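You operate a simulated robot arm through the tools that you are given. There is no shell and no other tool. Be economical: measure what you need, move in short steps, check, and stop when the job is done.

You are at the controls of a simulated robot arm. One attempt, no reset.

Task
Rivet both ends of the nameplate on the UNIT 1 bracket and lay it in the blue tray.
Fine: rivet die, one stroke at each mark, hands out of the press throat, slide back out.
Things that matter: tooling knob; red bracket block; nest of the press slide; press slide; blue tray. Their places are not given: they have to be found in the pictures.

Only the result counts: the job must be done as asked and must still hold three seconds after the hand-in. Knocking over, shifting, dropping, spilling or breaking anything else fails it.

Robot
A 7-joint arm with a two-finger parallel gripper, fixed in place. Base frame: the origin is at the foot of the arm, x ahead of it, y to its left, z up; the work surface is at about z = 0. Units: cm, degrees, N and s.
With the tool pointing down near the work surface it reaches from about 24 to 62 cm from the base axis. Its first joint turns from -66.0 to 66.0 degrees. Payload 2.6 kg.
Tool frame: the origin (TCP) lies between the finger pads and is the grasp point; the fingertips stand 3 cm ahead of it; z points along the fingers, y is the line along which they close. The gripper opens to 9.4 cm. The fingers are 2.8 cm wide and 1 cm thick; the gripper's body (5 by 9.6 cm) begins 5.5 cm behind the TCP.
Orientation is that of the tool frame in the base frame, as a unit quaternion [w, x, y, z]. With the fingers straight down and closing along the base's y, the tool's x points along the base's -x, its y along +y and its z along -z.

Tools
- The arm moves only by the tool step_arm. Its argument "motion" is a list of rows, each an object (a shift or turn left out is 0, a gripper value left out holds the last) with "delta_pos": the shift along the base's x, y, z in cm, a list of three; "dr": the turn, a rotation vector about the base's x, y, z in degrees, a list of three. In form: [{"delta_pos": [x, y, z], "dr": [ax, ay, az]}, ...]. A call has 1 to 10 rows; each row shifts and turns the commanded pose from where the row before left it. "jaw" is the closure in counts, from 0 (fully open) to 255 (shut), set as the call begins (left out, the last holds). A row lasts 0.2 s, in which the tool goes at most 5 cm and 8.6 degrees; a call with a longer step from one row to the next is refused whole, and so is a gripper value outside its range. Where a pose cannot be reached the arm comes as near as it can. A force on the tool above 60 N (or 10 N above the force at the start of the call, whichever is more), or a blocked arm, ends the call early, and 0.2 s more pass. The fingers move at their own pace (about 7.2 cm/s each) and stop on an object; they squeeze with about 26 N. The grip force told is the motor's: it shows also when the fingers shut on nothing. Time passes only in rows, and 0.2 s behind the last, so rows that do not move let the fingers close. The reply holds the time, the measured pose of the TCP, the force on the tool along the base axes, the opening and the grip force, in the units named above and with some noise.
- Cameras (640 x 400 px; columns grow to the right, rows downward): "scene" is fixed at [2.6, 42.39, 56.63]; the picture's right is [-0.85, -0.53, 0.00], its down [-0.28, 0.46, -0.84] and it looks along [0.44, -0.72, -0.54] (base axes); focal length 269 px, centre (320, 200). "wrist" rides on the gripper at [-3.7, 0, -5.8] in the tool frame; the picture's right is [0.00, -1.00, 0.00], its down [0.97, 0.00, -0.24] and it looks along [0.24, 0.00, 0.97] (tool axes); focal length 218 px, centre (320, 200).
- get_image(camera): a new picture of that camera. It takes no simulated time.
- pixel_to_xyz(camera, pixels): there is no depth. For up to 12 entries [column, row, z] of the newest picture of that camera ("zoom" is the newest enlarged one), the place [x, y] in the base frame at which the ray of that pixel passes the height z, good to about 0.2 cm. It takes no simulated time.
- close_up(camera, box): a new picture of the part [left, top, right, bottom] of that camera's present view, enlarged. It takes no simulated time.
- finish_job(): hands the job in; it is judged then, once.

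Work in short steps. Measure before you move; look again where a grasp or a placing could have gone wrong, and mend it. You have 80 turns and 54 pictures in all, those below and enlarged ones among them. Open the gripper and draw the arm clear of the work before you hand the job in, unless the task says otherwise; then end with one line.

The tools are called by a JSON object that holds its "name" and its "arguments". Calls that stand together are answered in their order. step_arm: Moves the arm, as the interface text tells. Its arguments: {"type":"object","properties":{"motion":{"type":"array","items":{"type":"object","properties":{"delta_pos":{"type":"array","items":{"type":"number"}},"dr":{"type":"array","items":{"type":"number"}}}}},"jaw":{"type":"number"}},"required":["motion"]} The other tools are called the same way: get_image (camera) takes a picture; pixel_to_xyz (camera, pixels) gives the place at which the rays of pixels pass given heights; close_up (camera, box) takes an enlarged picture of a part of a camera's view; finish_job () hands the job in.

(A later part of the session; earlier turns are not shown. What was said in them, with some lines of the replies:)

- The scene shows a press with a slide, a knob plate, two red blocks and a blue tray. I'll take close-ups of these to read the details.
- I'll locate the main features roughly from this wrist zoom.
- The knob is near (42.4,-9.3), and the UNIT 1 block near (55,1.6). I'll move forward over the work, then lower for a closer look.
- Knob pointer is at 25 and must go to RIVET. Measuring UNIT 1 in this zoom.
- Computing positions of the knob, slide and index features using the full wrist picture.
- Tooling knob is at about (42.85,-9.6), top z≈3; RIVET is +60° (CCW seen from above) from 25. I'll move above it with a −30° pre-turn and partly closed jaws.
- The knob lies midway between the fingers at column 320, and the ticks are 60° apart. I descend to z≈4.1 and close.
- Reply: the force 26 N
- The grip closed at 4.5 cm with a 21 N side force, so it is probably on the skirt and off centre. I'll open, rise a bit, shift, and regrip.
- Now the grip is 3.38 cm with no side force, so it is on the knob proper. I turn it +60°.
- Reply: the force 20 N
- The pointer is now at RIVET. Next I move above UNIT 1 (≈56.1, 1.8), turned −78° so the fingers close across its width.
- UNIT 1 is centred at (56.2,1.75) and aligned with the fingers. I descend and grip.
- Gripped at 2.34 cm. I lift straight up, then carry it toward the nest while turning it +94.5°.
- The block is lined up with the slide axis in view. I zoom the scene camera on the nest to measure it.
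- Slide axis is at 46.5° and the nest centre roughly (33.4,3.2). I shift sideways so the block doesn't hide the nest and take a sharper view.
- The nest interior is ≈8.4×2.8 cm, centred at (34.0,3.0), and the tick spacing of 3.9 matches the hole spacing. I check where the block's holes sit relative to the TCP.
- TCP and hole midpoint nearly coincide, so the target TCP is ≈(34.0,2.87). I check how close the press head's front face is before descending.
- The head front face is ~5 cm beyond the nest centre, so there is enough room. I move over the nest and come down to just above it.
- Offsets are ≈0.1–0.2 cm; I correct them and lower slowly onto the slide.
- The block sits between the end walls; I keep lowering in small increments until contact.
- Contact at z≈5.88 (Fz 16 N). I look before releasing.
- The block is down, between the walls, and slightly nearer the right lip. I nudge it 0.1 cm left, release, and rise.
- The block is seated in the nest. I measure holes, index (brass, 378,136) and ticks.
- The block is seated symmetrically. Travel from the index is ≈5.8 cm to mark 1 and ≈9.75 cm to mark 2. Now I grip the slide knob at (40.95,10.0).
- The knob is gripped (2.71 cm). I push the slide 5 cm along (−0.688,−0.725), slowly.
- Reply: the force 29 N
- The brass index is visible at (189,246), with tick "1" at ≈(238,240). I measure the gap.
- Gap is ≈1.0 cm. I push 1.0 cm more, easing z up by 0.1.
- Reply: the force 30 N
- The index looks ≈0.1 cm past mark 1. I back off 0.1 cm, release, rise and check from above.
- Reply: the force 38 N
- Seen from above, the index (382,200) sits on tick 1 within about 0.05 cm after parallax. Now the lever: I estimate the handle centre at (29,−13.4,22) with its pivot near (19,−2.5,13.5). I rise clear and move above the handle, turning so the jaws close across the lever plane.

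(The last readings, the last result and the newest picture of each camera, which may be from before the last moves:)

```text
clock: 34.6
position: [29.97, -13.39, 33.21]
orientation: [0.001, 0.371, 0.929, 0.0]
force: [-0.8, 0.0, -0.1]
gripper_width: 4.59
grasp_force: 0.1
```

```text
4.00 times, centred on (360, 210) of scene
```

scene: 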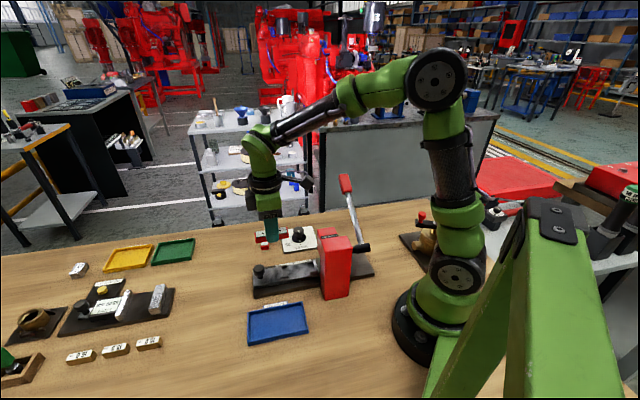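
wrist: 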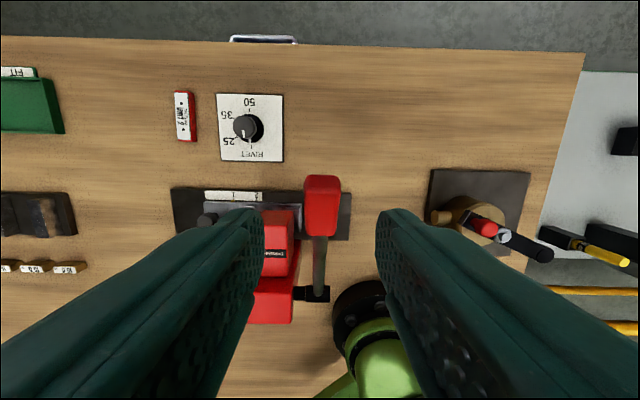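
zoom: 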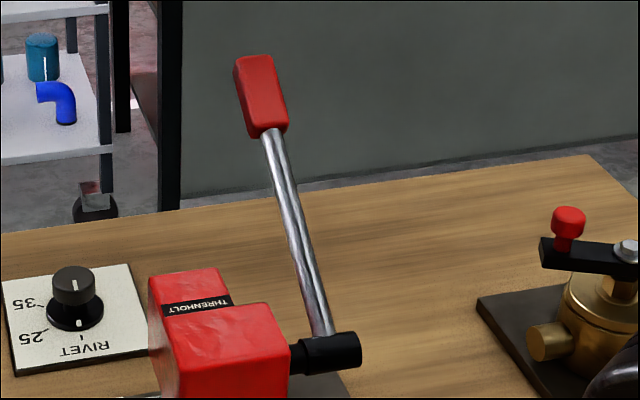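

Handle centre is at wrist (322,207) and scene zoom (261,96); pivot at wrist (319,293), scene zoom (322,350). I triangulate.

{"name": "pixel_to_xyz", "arguments": {"camera": "wrist", "pixels": [[322, 207, 19], [322, 207, 21], [322, 207, 23], [319, 293, 11], [319, 293, 13], [319, 293, 15], [305, 205, 22], [340, 205, 22], [321, 180, 23]]}}

{"name": "pixel_to_xyz", "arguments": {"camera": "zoom", "pixels": [[261, 96, 19], [261, 96, 21], [261, 96, 23], [322, 350, 11], [322, 350, 13], [322, 350, 15], [252, 60, 23], [252, 60, 25]]}}

```text
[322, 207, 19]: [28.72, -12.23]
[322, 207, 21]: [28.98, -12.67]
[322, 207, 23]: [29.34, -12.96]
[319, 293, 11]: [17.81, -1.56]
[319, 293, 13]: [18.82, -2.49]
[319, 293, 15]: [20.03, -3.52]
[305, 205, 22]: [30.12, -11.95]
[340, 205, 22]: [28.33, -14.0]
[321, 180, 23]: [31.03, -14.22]
```

```text
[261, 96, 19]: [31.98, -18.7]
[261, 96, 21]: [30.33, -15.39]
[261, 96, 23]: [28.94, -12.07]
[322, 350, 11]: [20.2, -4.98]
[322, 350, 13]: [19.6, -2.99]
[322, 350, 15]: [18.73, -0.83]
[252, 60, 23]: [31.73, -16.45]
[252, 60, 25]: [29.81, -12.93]
```

Handle centre ≈(29.2,−12.9,22.5), pivot ≈(19.1,−2.7,13.3), radius ≈17 cm, elevation ≈33°. I descend and grip the handle.

{"name": "step_arm", "arguments": {"motion": [{"delta_pos": [-0.4, 0.25, -3]}, {"delta_pos": [-0.4, 0.25, -3]}, {"delta_pos": [0, 0, -3]}, {"delta_pos": [0, 0, -1.7]}, {}]}}

{"name": "step_arm", "arguments": {"motion": [{}, {}, {}], "jaw": 255}}

```text
clock: 35.8
position: [28.96, -12.8, 22.64]
orientation: [0.001, 0.369, 0.929, 0.0]
force: [0.2, -0.6, -0.1]
gripper_width: 4.6
grasp_force: 0.0
```

```text
clock: 36.6
position: [29.21, -12.69, 22.74]
orientation: [0.0, 0.371, 0.929, 0.001]
force: [11.8, 9.0, -7.0]
gripper_width: 3.08
grasp_force: 45.0
```

Gripped on the handle (3.08 cm). I start down the arc, two 6° steps, and check.

{"name": "step_arm", "arguments": {"motion": [{"delta_pos": [0.37, -0.25, -0.77]}, {"delta_pos": [0.35, -0.27, -0.77]}, {"delta_pos": [0.26, -0.25, -0.81]}, {"delta_pos": [0.26, -0.25, -0.82]}]}}

```text
clock: 37.6
position: [30.2, -13.86, 19.59]
orientation: [0.0, 0.37, 0.929, -0.001]
force: [-6.0, 3.3, 10.1]
gripper_width: 3.06
grasp_force: 45.3
```

Moving freely (small forces). I continue along the arc.

{"name": "step_arm", "arguments": {"motion": [{"delta_pos": [0.2, -0.19, -0.84]}, {"delta_pos": [0.2, -0.19, -0.85]}, {"delta_pos": [0.134, -0.13, -0.87]}, {"delta_pos": [0.134, -0.13, -0.87]}, {"delta_pos": [0.07, -0.065, -0.88]}, {"delta_pos": [0.07, -0.065, -0.89]}]}}

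{"name": "close_up", "arguments": {"camera": "scene", "box": [300, 190, 400, 290]}}

```text
clock: 39.0
position: [31.12, -14.8, 14.33]
orientation: [0.0, 0.37, 0.929, -0.001]
force: [-7.6, -11.1, 12.3]
gripper_width: 3.08
grasp_force: 45.4
```

```text
4.00 times, centred on (350, 240) of scene
```

zoom: 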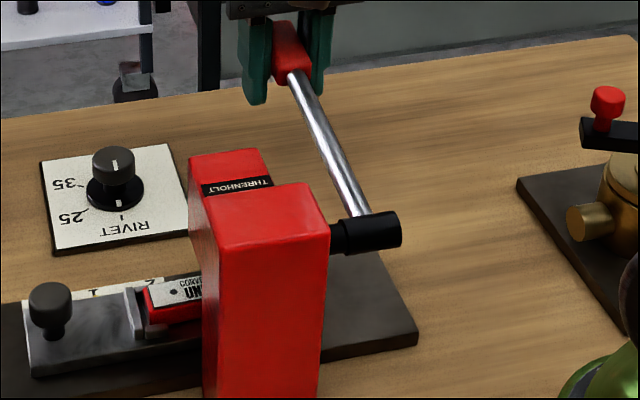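

The lever follows. I continue below horizontal, watching for the stop.

{"name": "step_arm", "arguments": {"motion": [{"delta_pos": [0, 0, -0.89]}, {"delta_pos": [0, 0, -0.89]}, {"delta_pos": [-0.07, 0.065, -0.89]}, {"delta_pos": [-0.07, 0.065, -0.88]}]}}

{"name": "step_arm", "arguments": {"motion": [{"delta_pos": [-0.134, 0.13, -0.87]}, {"delta_pos": [-0.134, 0.13, -0.87]}]}}

```text
clock: 40.0
position: [31.15, -14.62, 10.84]
orientation: [0.004, 0.369, 0.929, -0.001]
force: [-10.3, -14.9, 29.0]
gripper_width: 3.09
grasp_force: 45.4
```

```text
clock: 40.6
position: [30.77, -14.42, 9.13]
orientation: [0.002, 0.371, 0.928, -0.002]
force: [-5.8, -19.5, 28.5]
gripper_width: 3.06
grasp_force: 45.4
```

{"name": "step_arm", "arguments": {"motion": [{"delta_pos": [-0.2, 0.19, -0.85]}, {"delta_pos": [-0.2, 0.19, -0.84]}]}}

{"name": "step_arm", "arguments": {"motion": [{"delta_pos": [-0.26, 0.25, -0.82]}, {"delta_pos": [-0.26, 0.25, -0.81]}]}}

{"name": "close_up", "arguments": {"camera": "scene", "box": [280, 200, 400, 300]}}

```text
clock: 41.2
position: [30.49, -14.18, 8.08]
orientation: [0.005, 0.375, 0.927, 0.0]
force: [-6.8, 4.3, 16.2]
gripper_width: 3.04
grasp_force: 45.4
stopped in row 2: the force on the tool passed its limit (the readings are from after the stop); the commanded pose is now the measured one
```

```text
clock: 41.5
position: [30.51, -14.04, 7.99]
orientation: [0.009, 0.379, 0.926, 0.001]
force: [-5.2, 3.2, 16.1]
gripper_width: 3.03
grasp_force: 44.8
stopped in row 1: the force on the tool passed its limit (the readings are from after the stop); the commanded pose is now the measured one
```

```text
4.00 times, centred on (340, 250) of scene
```

zoom: 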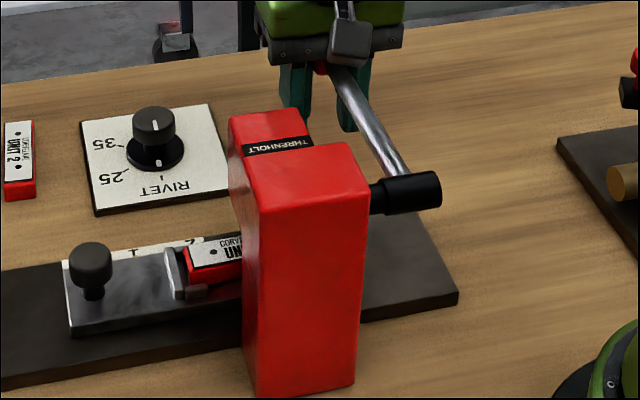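

The hard stop is reached at z≈8.0 (lever about −18°), so the stroke is done. I guide the lever back up along the arc.

{"name": "step_arm", "arguments": {"motion": [{"delta_pos": [0.167, -0.158, 0.86]}, {"delta_pos": [0.167, -0.158, 0.86]}, {"delta_pos": [0.1, -0.096, 0.87]}, {"delta_pos": [0.1, -0.096, 0.88]}, {"delta_pos": [0.032, -0.031, 0.89]}, {"delta_pos": [0.032, -0.031, 0.89]}, {"delta_pos": [-0.032, 0.031, 0.89]}, {"delta_pos": [-0.032, 0.031, 0.89]}, {"delta_pos": [-0.1, 0.096, 0.88]}, {"delta_pos": [-0.1, 0.096, 0.87]}]}}

{"name": "step_arm", "arguments": {"motion": [{"delta_pos": [-0.167, 0.158, 0.86]}, {"delta_pos": [-0.167, 0.158, 0.86]}, {"delta_pos": [-0.232, 0.22, 0.83]}, {"delta_pos": [-0.232, 0.22, 0.83]}, {"delta_pos": [-0.294, 0.279, 0.8]}, {"delta_pos": [-0.294, 0.279, 0.79]}, {"delta_pos": [-0.3, 0.29, 0.7]}]}}

```text
clock: 43.7
position: [30.73, -14.41, 16.48]
orientation: [0.004, 0.379, 0.925, 0.0]
force: [-35.3, -11.9, -9.3]
gripper_width: 3.06
grasp_force: 45.1
```

```text
clock: 45.3
position: [29.36, -12.9, 22.39]
orientation: [0.008, 0.376, 0.927, 0.0]
force: [0.5, -18.0, -26.1]
gripper_width: 3.03
grasp_force: 44.7
```

The lever is back near the top (z 22.4). I release, lift clear, and look.

{"name": "step_arm", "arguments": {"motion": [{}, {}, {"delta_pos": [0, 0, 3]}, {"delta_pos": [0, 0, 4]}, {"delta_pos": [0, 0, 4]}, {}], "jaw": 130}}

{"name": "get_image", "arguments": {"camera": "scene"}}

```text
clock: 46.7
position: [29.83, -12.88, 33.59]
orientation: [0.008, 0.376, 0.926, 0.0]
force: [0.4, 0.2, 0.0]
gripper_width: 4.59
grasp_force: 0.1
```

```text
10 pictures are left
```

scene: 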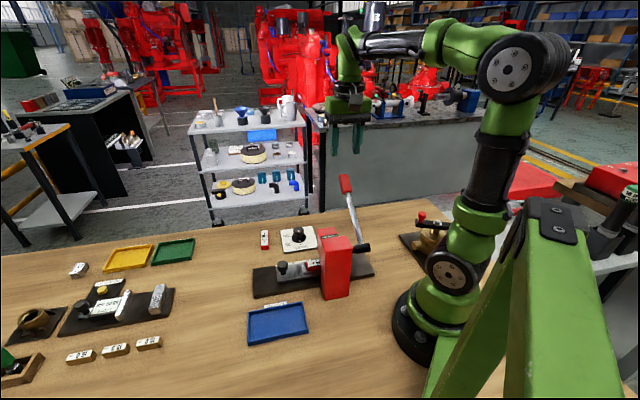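

The lever is back at its original position. I return over the slide knob, turning +90°.

{"name": "step_arm", "arguments": {"motion": [{"delta_pos": [0.95, 2.33, 0], "dr": [0.34, 0.85, 8.2]}, {"delta_pos": [0.95, 2.33, 0], "dr": [0, 0, 8.2]}, {"delta_pos": [0.95, 2.33, 0], "dr": [0, 0, 8.2]}, {"delta_pos": [0.95, 2.33, 0], "dr": [0, 0, 8.2]}, {"delta_pos": [0.95, 2.33, 0], "dr": [0, 0, 8.2]}, {"delta_pos": [0.95, 2.33, 0], "dr": [0, 0, 8.2]}, {"delta_pos": [0.95, 2.33, 0], "dr": [0, 0, 8.3]}, {"delta_pos": [0.95, 2.34, 0], "dr": [0, 0, 8.3]}, {"delta_pos": [0, 0, -4], "dr": [0, 0, 8.3]}, {"delta_pos": [0, 0, -4], "dr": [0, 0, 8.3]}]}}

{"name": "step_arm", "arguments": {"motion": [{"delta_pos": [0, 0, -4], "dr": [0, 0, 8.3]}, {"delta_pos": [0, 0, -4]}, {}]}}

{"name": "close_up", "arguments": {"camera": "wrist", "box": [260, 140, 390, 300]}}

```text
clock: 48.9
position: [37.11, 5.97, 25.25]
orientation: [-0.001, -0.328, 0.945, 0.001]
force: [0.3, 0.4, -0.4]
gripper_width: 4.61
grasp_force: 0.1
```

```text
clock: 49.7
position: [37.06, 5.79, 17.13]
orientation: [-0.002, -0.396, 0.918, 0.001]
force: [0.0, 0.0, -1.2]
gripper_width: 4.6
grasp_force: 0.0
```

```text
2.50 times, centred on (325, 220) of wrist
```

zoom: 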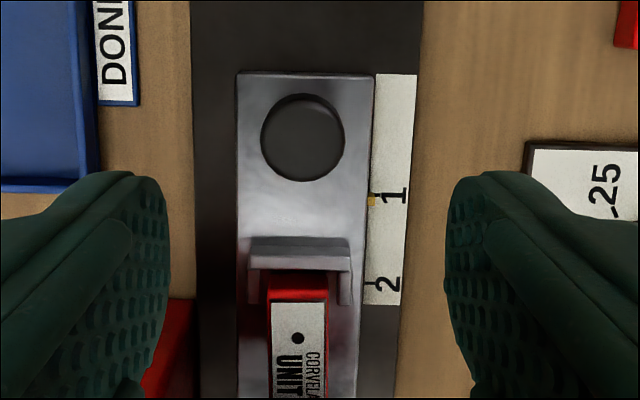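

{"name": "pixel_to_xyz", "arguments": {"camera": "zoom", "pixels": [[303, 137, 5], [303, 137, 5], [371, 201, 2.2], [365, 284, 1.8]]}}

```text
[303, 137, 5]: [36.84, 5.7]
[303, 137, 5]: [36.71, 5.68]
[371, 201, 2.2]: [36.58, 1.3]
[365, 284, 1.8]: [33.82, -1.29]
```

I grip the slide knob again at ≈(36.85,5.78).

{"name": "step_arm", "arguments": {"motion": [{"delta_pos": [-0.15, -0.02, -4]}, {"delta_pos": [0, 0, -4]}, {"delta_pos": [0, 0, -2.8]}, {}]}}

{"name": "step_arm", "arguments": {"motion": [{}, {}, {}, {}], "jaw": 255}}

{"name": "step_arm", "arguments": {"motion": [{"delta_pos": [-0.335, -0.354, 0]}, {"delta_pos": [-0.335, -0.354, 0]}, {"delta_pos": [-0.335, -0.354, 0]}, {"delta_pos": [-0.335, -0.354, 0]}, {"delta_pos": [-0.335, -0.354, 0]}, {"delta_pos": [-0.335, -0.354, 0]}, {"delta_pos": [-0.335, -0.354, 0]}, {"delta_pos": [-0.335, -0.354, 0]}, {}]}}

{"name": "close_up", "arguments": {"camera": "scene", "box": [290, 250, 320, 269]}}

```text
clock: 50.7
position: [36.8, 5.71, 6.4]
orientation: [-0.001, -0.395, 0.919, 0.0]
force: [-0.5, 0.8, -0.3]
gripper_width: 4.6
grasp_force: 0.0
```

```text
clock: 51.7
position: [36.81, 5.72, 6.4]
orientation: [-0.002, -0.395, 0.919, 0.002]
force: [-3.3, 4.4, -6.9]
gripper_width: 2.71
grasp_force: 45.0
```

```text
clock: 53.7
position: [34.13, 3.05, 6.46]
orientation: [0.001, -0.394, 0.919, 0.0]
force: [8.6, -12.9, -1.4]
gripper_width: 2.71
grasp_force: 45.4
```

```text
16.00 times, centred on (305, 260) of scene
```

zoom: 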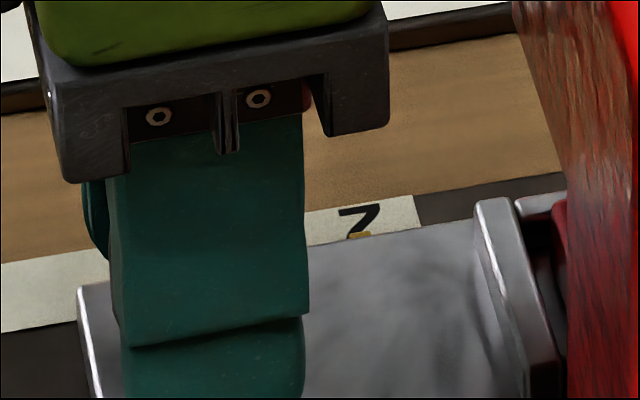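

The index (359,235) is on "2", perhaps 0.05 cm short. I nudge it, release, rise and verify from above.

{"name": "step_arm", "arguments": {"motion": [{"delta_pos": [-0.035, -0.036, 0]}, {}]}}

{"name": "step_arm", "arguments": {"motion": [{}, {}, {"delta_pos": [0, 0, 2]}, {"delta_pos": [0, 0, 3]}, {"delta_pos": [0, 0, 3]}, {"delta_pos": [0, 0, 3]}], "jaw": 130}}

{"name": "close_up", "arguments": {"camera": "wrist", "box": [270, 140, 380, 250]}}

```text
clock: 54.3
position: [34.07, 3.03, 6.6]
orientation: [0.001, -0.395, 0.919, -0.001]
force: [13.9, -15.5, 1.1]
gripper_width: 2.72
grasp_force: 44.9
```

```text
clock: 55.7
position: [33.8, 2.94, 17.56]
orientation: [-0.002, -0.395, 0.919, 0.0]
force: [-0.4, 0.0, -0.2]
gripper_width: 4.64
grasp_force: 0.0
```

```text
3.64 times, centred on (325, 195) of wrist
```

zoom: 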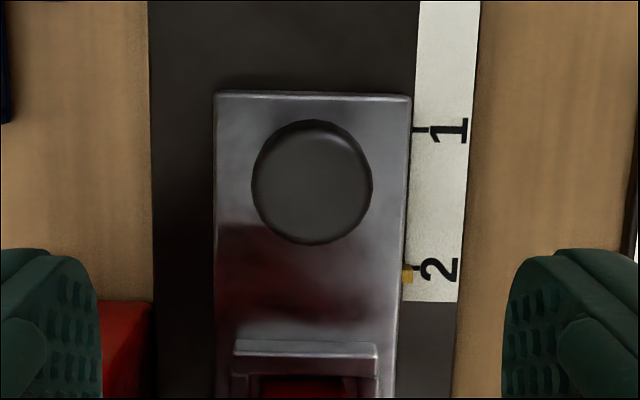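

The index sits at mark 2 with the same offset as at mark 1, so alignment is good. Back to the lever by the same route.

{"name": "step_arm", "arguments": {"motion": [{"delta_pos": [0, 0, 4], "dr": [0, 0, -8.2]}, {"delta_pos": [0, 0, 4], "dr": [0, 0, -8.2]}, {"delta_pos": [0, 0, 4], "dr": [0, 0, -8.2]}, {"delta_pos": [0, 0, 4], "dr": [0, 0, -8.2]}, {"delta_pos": [-0.7, -2.25, 0], "dr": [0, 0, -8.2]}, {"delta_pos": [-0.7, -2.25, 0], "dr": [0, 0, -8.2]}, {"delta_pos": [-0.7, -2.25, 0], "dr": [0, 0, -8.2]}, {"delta_pos": [-0.7, -2.25, 0], "dr": [0, 0, -8.2]}, {"delta_pos": [-0.7, -2.25, 0], "dr": [0, 0, -8.2]}, {"delta_pos": [-0.7, -2.25, 0], "dr": [0, 0, -8.2]}]}}

{"name": "step_arm", "arguments": {"motion": [{"delta_pos": [-0.5, -2.3, 0], "dr": [0, 0, -8.0]}, {}]}}

```text
clock: 57.9
position: [29.5, -10.63, 33.77]
orientation: [-0.001, 0.306, 0.952, 0.001]
force: [0.2, 0.1, 0.0]
gripper_width: 4.63
grasp_force: 0.1
```

```text
clock: 58.5
position: [29.04, -12.84, 33.58]
orientation: [-0.001, 0.371, 0.928, 0.0]
force: [-0.3, -0.4, -0.1]
gripper_width: 4.63
grasp_force: 0.2
```

I descend on the handle as before and grip.

{"name": "step_arm", "arguments": {"motion": [{"delta_pos": [0.15, 0.1, -3]}, {"delta_pos": [0.05, 0, -3]}, {"delta_pos": [0, 0, -3]}, {"delta_pos": [0, 0, -2]}, {}]}}

{"name": "step_arm", "arguments": {"motion": [{}, {}, {}], "jaw": 255}}

```text
clock: 59.7
position: [29.46, -12.89, 22.64]
orientation: [-0.001, 0.371, 0.929, 0.001]
force: [1.0, -0.9, -0.1]
gripper_width: 4.63
grasp_force: 0.1
```

```text
clock: 60.5
position: [29.32, -12.89, 22.57]
orientation: [-0.002, 0.374, 0.928, 0.0]
force: [-18.5, -14.5, -4.0]
gripper_width: 3.05
grasp_force: 45.2
```

Gripped again. I run the down-stroke along the same arc, in monotone motion.

{"name": "step_arm", "arguments": {"motion": [{"delta_pos": [0.27, -0.36, -0.77]}, {"delta_pos": [0.28, -0.35, -0.77]}, {"delta_pos": [0.26, -0.25, -0.81]}, {"delta_pos": [0.26, -0.25, -0.82]}, {"delta_pos": [0.2, -0.19, -0.84]}, {"delta_pos": [0.2, -0.19, -0.85]}, {"delta_pos": [0.134, -0.13, -0.87]}, {"delta_pos": [0.134, -0.13, -0.87]}, {"delta_pos": [0.07, -0.065, -0.88]}, {"delta_pos": [0.07, -0.065, -0.89]}]}}

{"name": "step_arm", "arguments": {"motion": [{"delta_pos": [0, 0, -0.89]}, {"delta_pos": [0, 0, -0.89]}, {"delta_pos": [-0.07, 0.065, -0.89]}, {"delta_pos": [-0.07, 0.065, -0.88]}, {"delta_pos": [-0.134, 0.13, -0.87]}, {"delta_pos": [-0.134, 0.13, -0.87]}]}}

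{"name": "step_arm", "arguments": {"motion": [{"delta_pos": [-0.2, 0.19, -0.85]}, {"delta_pos": [-0.2, 0.19, -0.84]}]}}

```text
clock: 62.7
position: [31.22, -14.86, 14.33]
orientation: [0.002, 0.373, 0.928, 0.0]
force: [-11.8, -25.2, 12.2]
gripper_width: 3.07
grasp_force: 45.1
```

```text
clock: 64.1
position: [30.93, -14.47, 8.94]
orientation: [0.002, 0.372, 0.928, 0.0]
force: [-4.9, -23.3, 26.7]
gripper_width: 3.05
grasp_force: 44.9
```

```text
clock: 64.7
position: [30.55, -14.06, 7.94]
orientation: [0.003, 0.377, 0.926, 0.002]
force: [-4.2, 3.2, 15.8]
gripper_width: 3.06
grasp_force: 44.8
stopped in row 2: the force on the tool passed its limit (the readings are from after the stop); the commanded pose is now the measured one
```

The same stop is reached at z≈7.94, so stroke 2 is done. I guide the lever back up.

{"name": "step_arm", "arguments": {"motion": [{"delta_pos": [0.167, -0.158, 0.86]}, {"delta_pos": [0.167, -0.158, 0.86]}, {"delta_pos": [0.1, -0.096, 0.87]}, {"delta_pos": [0.1, -0.096, 0.88]}, {"delta_pos": [0.032, -0.031, 0.89]}, {"delta_pos": [0.032, -0.031, 0.89]}, {"delta_pos": [-0.032, 0.031, 0.89]}, {"delta_pos": [-0.032, 0.031, 0.89]}, {"delta_pos": [-0.1, 0.096, 0.88]}, {"delta_pos": [-0.1, 0.096, 0.87]}]}}

{"name": "step_arm", "arguments": {"motion": [{"delta_pos": [-0.167, 0.158, 0.86]}, {"delta_pos": [-0.167, 0.158, 0.86]}, {"delta_pos": [-0.232, 0.22, 0.83]}, {"delta_pos": [-0.232, 0.22, 0.83]}, {"delta_pos": [-0.294, 0.279, 0.8]}, {"delta_pos": [-0.294, 0.279, 0.79]}, {"delta_pos": [-0.3, 0.29, 0.7]}]}}

{"name": "step_arm", "arguments": {"motion": [{}, {}, {"delta_pos": [0, 0, 3]}, {"delta_pos": [0, 0, 4]}, {"delta_pos": [0, 0, 4]}, {}], "jaw": 130}}

```text
clock: 66.9
position: [30.99, -14.61, 16.78]
orientation: [0.004, 0.375, 0.927, 0.001]
force: [-6.1, 8.0, -8.9]
gripper_width: 3.08
grasp_force: 45.2
```

```text
clock: 68.5
position: [29.43, -12.93, 22.3]
orientation: [0.003, 0.375, 0.927, 0.0]
force: [13.0, -8.4, -26.1]
gripper_width: 3.09
grasp_force: 44.8
```

```text
clock: 69.9
position: [29.39, -13.09, 33.49]
orientation: [0.002, 0.374, 0.927, 0.0]
force: [-0.4, -0.7, -1.1]
gripper_width: 4.61
grasp_force: 0.0
```

Back over the slide knob (≈34.1,2.95).

{"name": "step_arm", "arguments": {"motion": [{"delta_pos": [0.686, 2.264, 0], "dr": [0.15, 0.35, 8.2]}, {"delta_pos": [0.686, 2.264, 0], "dr": [0, 0, 8.2]}, {"delta_pos": [0.686, 2.264, 0], "dr": [0, 0, 8.2]}, {"delta_pos": [0.686, 2.264, 0], "dr": [0, 0, 8.2]}, {"delta_pos": [0.686, 2.264, 0], "dr": [0, 0, 8.2]}, {"delta_pos": [0.686, 2.264, 0], "dr": [0, 0, 8.2]}, {"delta_pos": [0.686, 2.264, 0], "dr": [0, 0, 8.3]}, {"delta_pos": [0, 0, -4], "dr": [0, 0, 8.3]}, {"delta_pos": [0, 0, -4], "dr": [0, 0, 8.3]}, {"delta_pos": [0, 0, -4], "dr": [0, 0, 8.2]}]}}

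{"name": "step_arm", "arguments": {"motion": [{"delta_pos": [0, 0, -4], "dr": [0, 0, 8.2]}, {}]}}

{"name": "close_up", "arguments": {"camera": "wrist", "box": [260, 140, 390, 270]}}

{"name": "pixel_to_xyz", "arguments": {"camera": "zoom", "pixels": [[320, 200, 5]]}}

```text
clock: 72.1
position: [34.42, 2.81, 21.16]
orientation: [-0.001, -0.33, 0.944, 0.0]
force: [0.4, 0.2, -0.4]
gripper_width: 4.6
grasp_force: 0.1
```

```text
clock: 72.7
position: [34.31, 2.68, 17.14]
orientation: [-0.001, -0.396, 0.918, 0.001]
force: [-0.4, -0.9, 1.2]
gripper_width: 4.63
grasp_force: 0.0
```

```text
3.08 times, centred on (325, 205) of wrist
```

zoom: 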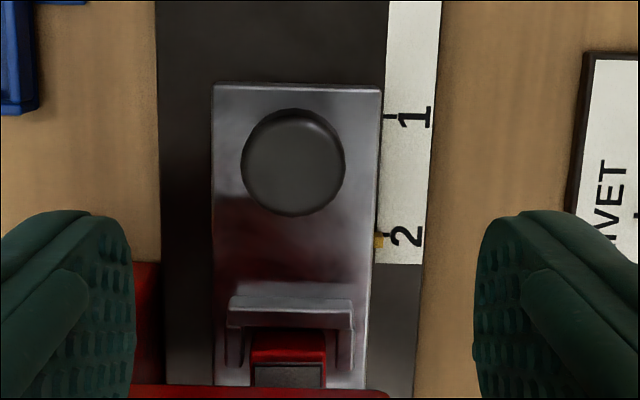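

```text
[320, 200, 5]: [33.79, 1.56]
```

{"name": "pixel_to_xyz", "arguments": {"camera": "zoom", "pixels": [[293, 161, 5], [293, 161, 5], [293, 161, 5]]}}

```text
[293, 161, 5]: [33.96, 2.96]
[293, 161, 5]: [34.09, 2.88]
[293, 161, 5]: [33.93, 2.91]
```

I descend at (34.0,2.92), grip, and pull the slide back out 9.8 cm.

{"name": "step_arm", "arguments": {"motion": [{"delta_pos": [-0.27, 0.2, -4]}, {"delta_pos": [0, 0, -4]}, {"delta_pos": [0, 0, -2.75]}, {}]}}

{"name": "step_arm", "arguments": {"motion": [{}, {}, {}, {}], "jaw": 255}}

{"name": "step_arm", "arguments": {"motion": [{"delta_pos": [0.688, 0.725, 0]}, {"delta_pos": [0.688, 0.725, 0]}, {"delta_pos": [0.688, 0.725, 0]}, {"delta_pos": [0.688, 0.725, 0]}, {"delta_pos": [0.688, 0.725, 0]}, {"delta_pos": [0.688, 0.725, 0]}, {"delta_pos": [0.688, 0.725, 0]}, {"delta_pos": [0.688, 0.725, 0]}, {"delta_pos": [0.688, 0.725, 0]}, {"delta_pos": [0.5, 0.52, 0]}]}}

{"name": "step_arm", "arguments": {"motion": [{}, {}, {"delta_pos": [0, 0, 2]}, {"delta_pos": [0, 0, 3]}, {"delta_pos": [-0.7, -0.7, 3]}, {"delta_pos": [-1, -1, 3]}, {}], "jaw": 130}}

{"name": "close_up", "arguments": {"camera": "wrist", "box": [140, 100, 400, 320]}}

```text
clock: 73.7
position: [33.85, 3.13, 6.6]
orientation: [-0.001, -0.395, 0.919, 0.001]
force: [0.3, -0.5, 0.0]
gripper_width: 4.58
grasp_force: 0.1
```

```text
clock: 74.7
position: [33.99, 2.82, 6.53]
orientation: [0.001, -0.395, 0.919, -0.002]
force: [22.6, -17.9, -15.4]
gripper_width: 2.75
grasp_force: 44.9
```

```text
clock: 76.9
position: [40.93, 9.77, 6.54]
orientation: [0.0, -0.393, 0.92, -0.003]
force: [23.1, -22.1, -15.0]
gripper_width: 2.73
grasp_force: 45.1
```

```text
clock: 78.5
position: [38.81, 8.48, 17.44]
orientation: [-0.003, -0.394, 0.919, 0.0]
force: [0.3, -0.6, 0.6]
gripper_width: 4.61
grasp_force: 0.0
```

```text
1.82 times, centred on (270, 210) of wrist
```

zoom: 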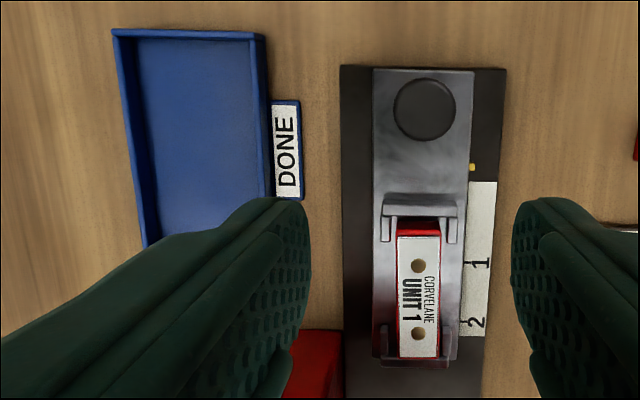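

Both marks now show brass rivets, and the slide is back out. I measure the block and tray.

{"name": "pixel_to_xyz", "arguments": {"camera": "zoom", "pixels": [[418, 266, 4.4], [418, 333, 4.4], [396, 237, 4.4], [440, 237, 4.4], [113, 30, 1.3], [263, 38, 1.3], [145, 245, 1.3], [275, 197, 1.3], [132, 42, 0.3], [250, 42, 0.3]]}}

{"name": "pixel_to_xyz", "arguments": {"camera": "scene", "pixels": [[249, 312, 1.3], [303, 303, 1.3], [309, 333, 1.3], [249, 345, 1.3]]}}

```text
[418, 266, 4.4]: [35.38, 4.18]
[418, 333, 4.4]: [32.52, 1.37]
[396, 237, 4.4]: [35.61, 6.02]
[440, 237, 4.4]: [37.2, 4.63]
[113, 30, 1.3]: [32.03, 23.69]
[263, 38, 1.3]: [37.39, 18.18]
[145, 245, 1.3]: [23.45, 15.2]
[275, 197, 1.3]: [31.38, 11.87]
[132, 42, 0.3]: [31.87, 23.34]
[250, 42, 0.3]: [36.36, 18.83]
```

```text
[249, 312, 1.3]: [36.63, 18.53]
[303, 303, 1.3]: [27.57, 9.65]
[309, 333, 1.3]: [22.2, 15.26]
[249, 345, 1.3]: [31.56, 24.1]
```

Block centre (33.95,2.78), tray centre (29.6,16.8) parallel to the slide. I go over the block, descend and grip.

{"name": "step_arm", "arguments": {"motion": [{"delta_pos": [-2.4, -2.75, 0]}, {"delta_pos": [-2.4, -2.75, 0]}, {"delta_pos": [0, 0, -4]}, {"delta_pos": [0, 0, -3.5]}, {}]}}

{"name": "get_image", "arguments": {"camera": "wrist"}}

```text
clock: 79.7
position: [34.04, 2.88, 10.19]
orientation: [0.0, -0.395, 0.919, 0.0]
force: [0.4, 0.2, 1.1]
gripper_width: 4.61
grasp_force: 0.0
```

```text
4 pictures are left
```

wrist: 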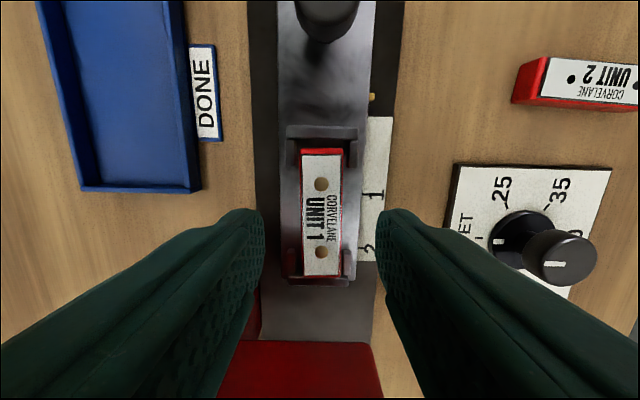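

The block is centred between the fingers (col 321). I descend, grip, and lift.

{"name": "step_arm", "arguments": {"motion": [{"delta_pos": [0, 0, -2.2]}, {"delta_pos": [0, 0, -2.0]}, {}]}}

{"name": "step_arm", "arguments": {"motion": [{}, {}, {}], "jaw": 255}}

{"name": "step_arm", "arguments": {"motion": [{"delta_pos": [0, 0, 1]}, {"delta_pos": [0, 0, 3]}, {"delta_pos": [0, 0, 4]}, {}]}}

```text
clock: 80.5
position: [33.89, 3.11, 5.77]
orientation: [-0.001, -0.394, 0.919, 0.0]
force: [0.4, 1.0, 0.5]
gripper_width: 4.6
grasp_force: 0.0
```

```text
clock: 81.3
position: [33.75, 3.01, 5.71]
orientation: [-0.002, -0.395, 0.919, 0.0]
force: [0.5, -0.3, 0.7]
gripper_width: 2.37
grasp_force: 26.0
```

```text
clock: 82.3
position: [34.17, 2.92, 14.3]
orientation: [-0.003, -0.395, 0.919, 0.0]
force: [-0.1, 0.1, -2.4]
gripper_width: 2.35
grasp_force: 26.4
```

Lifted. I carry it over the tray centre (29.6,16.8) and check.

{"name": "step_arm", "arguments": {"motion": [{"delta_pos": [-1.1, 3.47, 0]}, {"delta_pos": [-1.1, 3.47, 0]}, {"delta_pos": [-1.1, 3.48, 0]}, {"delta_pos": [-1.1, 3.48, 0]}, {"delta_pos": [0, 0, -3]}, {"delta_pos": [0, 0, -3]}, {}]}}

{"name": "get_image", "arguments": {"camera": "wrist"}}

```text
clock: 83.9
position: [29.7, 16.67, 8.02]
orientation: [-0.001, -0.394, 0.919, 0.0]
force: [-0.7, -0.7, -1.4]
gripper_width: 2.33
grasp_force: 25.8
```

```text
3 pictures are left
```

wrist: 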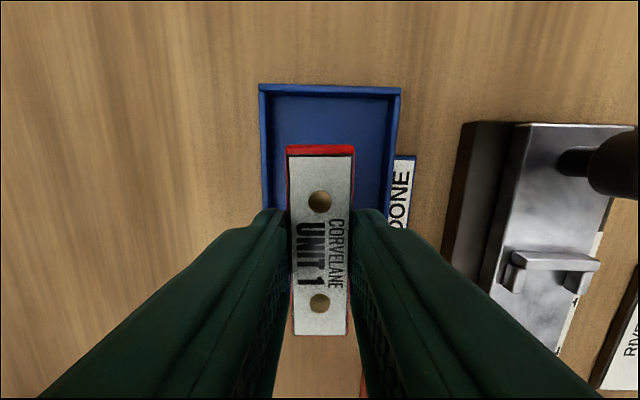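

The tray is centred ≈0.5 cm to the right of the block; I correct and lower it onto the tray floor.

{"name": "step_arm", "arguments": {"motion": [{"delta_pos": [0.5, -0.15, 0]}, {"delta_pos": [0, 0, -2]}, {"delta_pos": [0, 0, -1.5]}, {"delta_pos": [0, 0, -0.5]}, {}]}}

{"name": "step_arm", "arguments": {"motion": [{"delta_pos": [0, 0, -0.2]}, {}, {"delta_pos": [0, 0, -0.15]}, {}]}}

```text
clock: 85.1
position: [30.22, 16.62, 4.15]
orientation: [-0.002, -0.394, 0.919, 0.001]
force: [0.0, 0.0, -1.4]
gripper_width: 2.34
grasp_force: 25.9
```

```text
clock: 86.1
position: [30.01, 16.71, 3.57]
orientation: [-0.001, -0.394, 0.919, 0.0]
force: [-0.1, -0.2, -0.9]
gripper_width: 2.38
grasp_force: 25.9
```

{"name": "step_arm", "arguments": {"motion": [{"delta_pos": [0, 0, -0.1]}, {}, {"delta_pos": [0, 0, -0.1]}, {}]}}

```text
clock: 87.1
position: [30.17, 16.78, 3.6]
orientation: [0.0, -0.395, 0.919, 0.0]
force: [0.8, -0.1, 19.2]
gripper_width: 2.36
grasp_force: 26.1
```

Contact with the floor (Fz 19 N). I open modestly, rise straight up, and check.

{"name": "step_arm", "arguments": {"motion": [{"delta_pos": [0, 0, 0.05]}, {}, {}, {"delta_pos": [0, 0, 2]}, {"delta_pos": [0, 0, 4]}, {"delta_pos": [0, 0, 4]}, {"delta_pos": [0, 0, 4]}, {"delta_pos": [1.5, 1, 4]}, {"delta_pos": [1.5, 1, 4]}, {}], "jaw": 165}}

{"name": "get_image", "arguments": {"camera": "wrist"}}

{"name": "get_image", "arguments": {"camera": "scene"}}

```text
clock: 89.3
position: [32.95, 18.7, 25.37]
orientation: [-0.001, -0.395, 0.919, 0.0]
force: [0.2, 0.4, -0.1]
gripper_width: 3.3
grasp_force: 0.1
```

```text
2 pictures are left
```

wrist: 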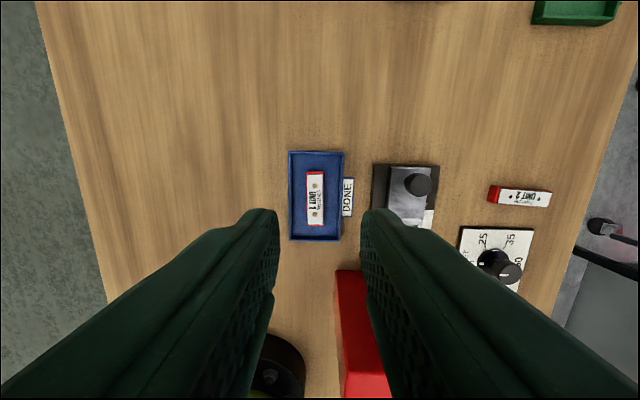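

```text
1 pictures are left
```

scene: 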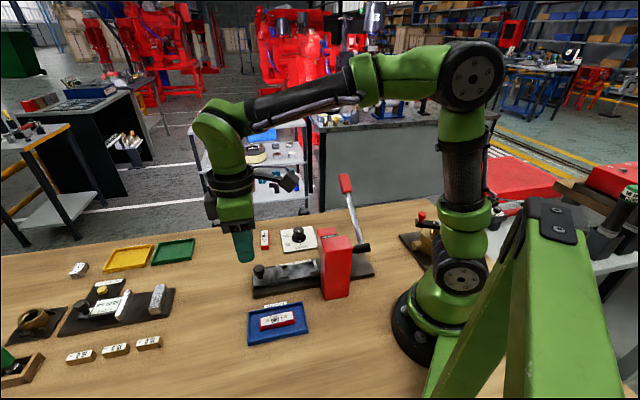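

UNIT 1 lies flat in the blue tray, riveted at both ends, with the slide out and the lever up. I open the gripper fully and rise a little.

{"name": "step_arm", "arguments": {"motion": [{"delta_pos": [0, 0, 3]}, {"delta_pos": [0, 0, 3]}, {}], "jaw": 0}}

{"name": "finish_job", "arguments": {}}

```text
clock: 90.1
position: [33.31, 18.76, 31.63]
orientation: [-0.002, -0.394, 0.919, 0.001]
force: [-0.1, -0.5, 0.9]
gripper_width: 9.4
grasp_force: 0.0
```

```text
The job is handed in.
```

The UNIT 1 bracket is riveted at both marks with the rivet die, one stroke each, and lies in the blue tray; the slide is back out, the lever is up, and the job is handed in.
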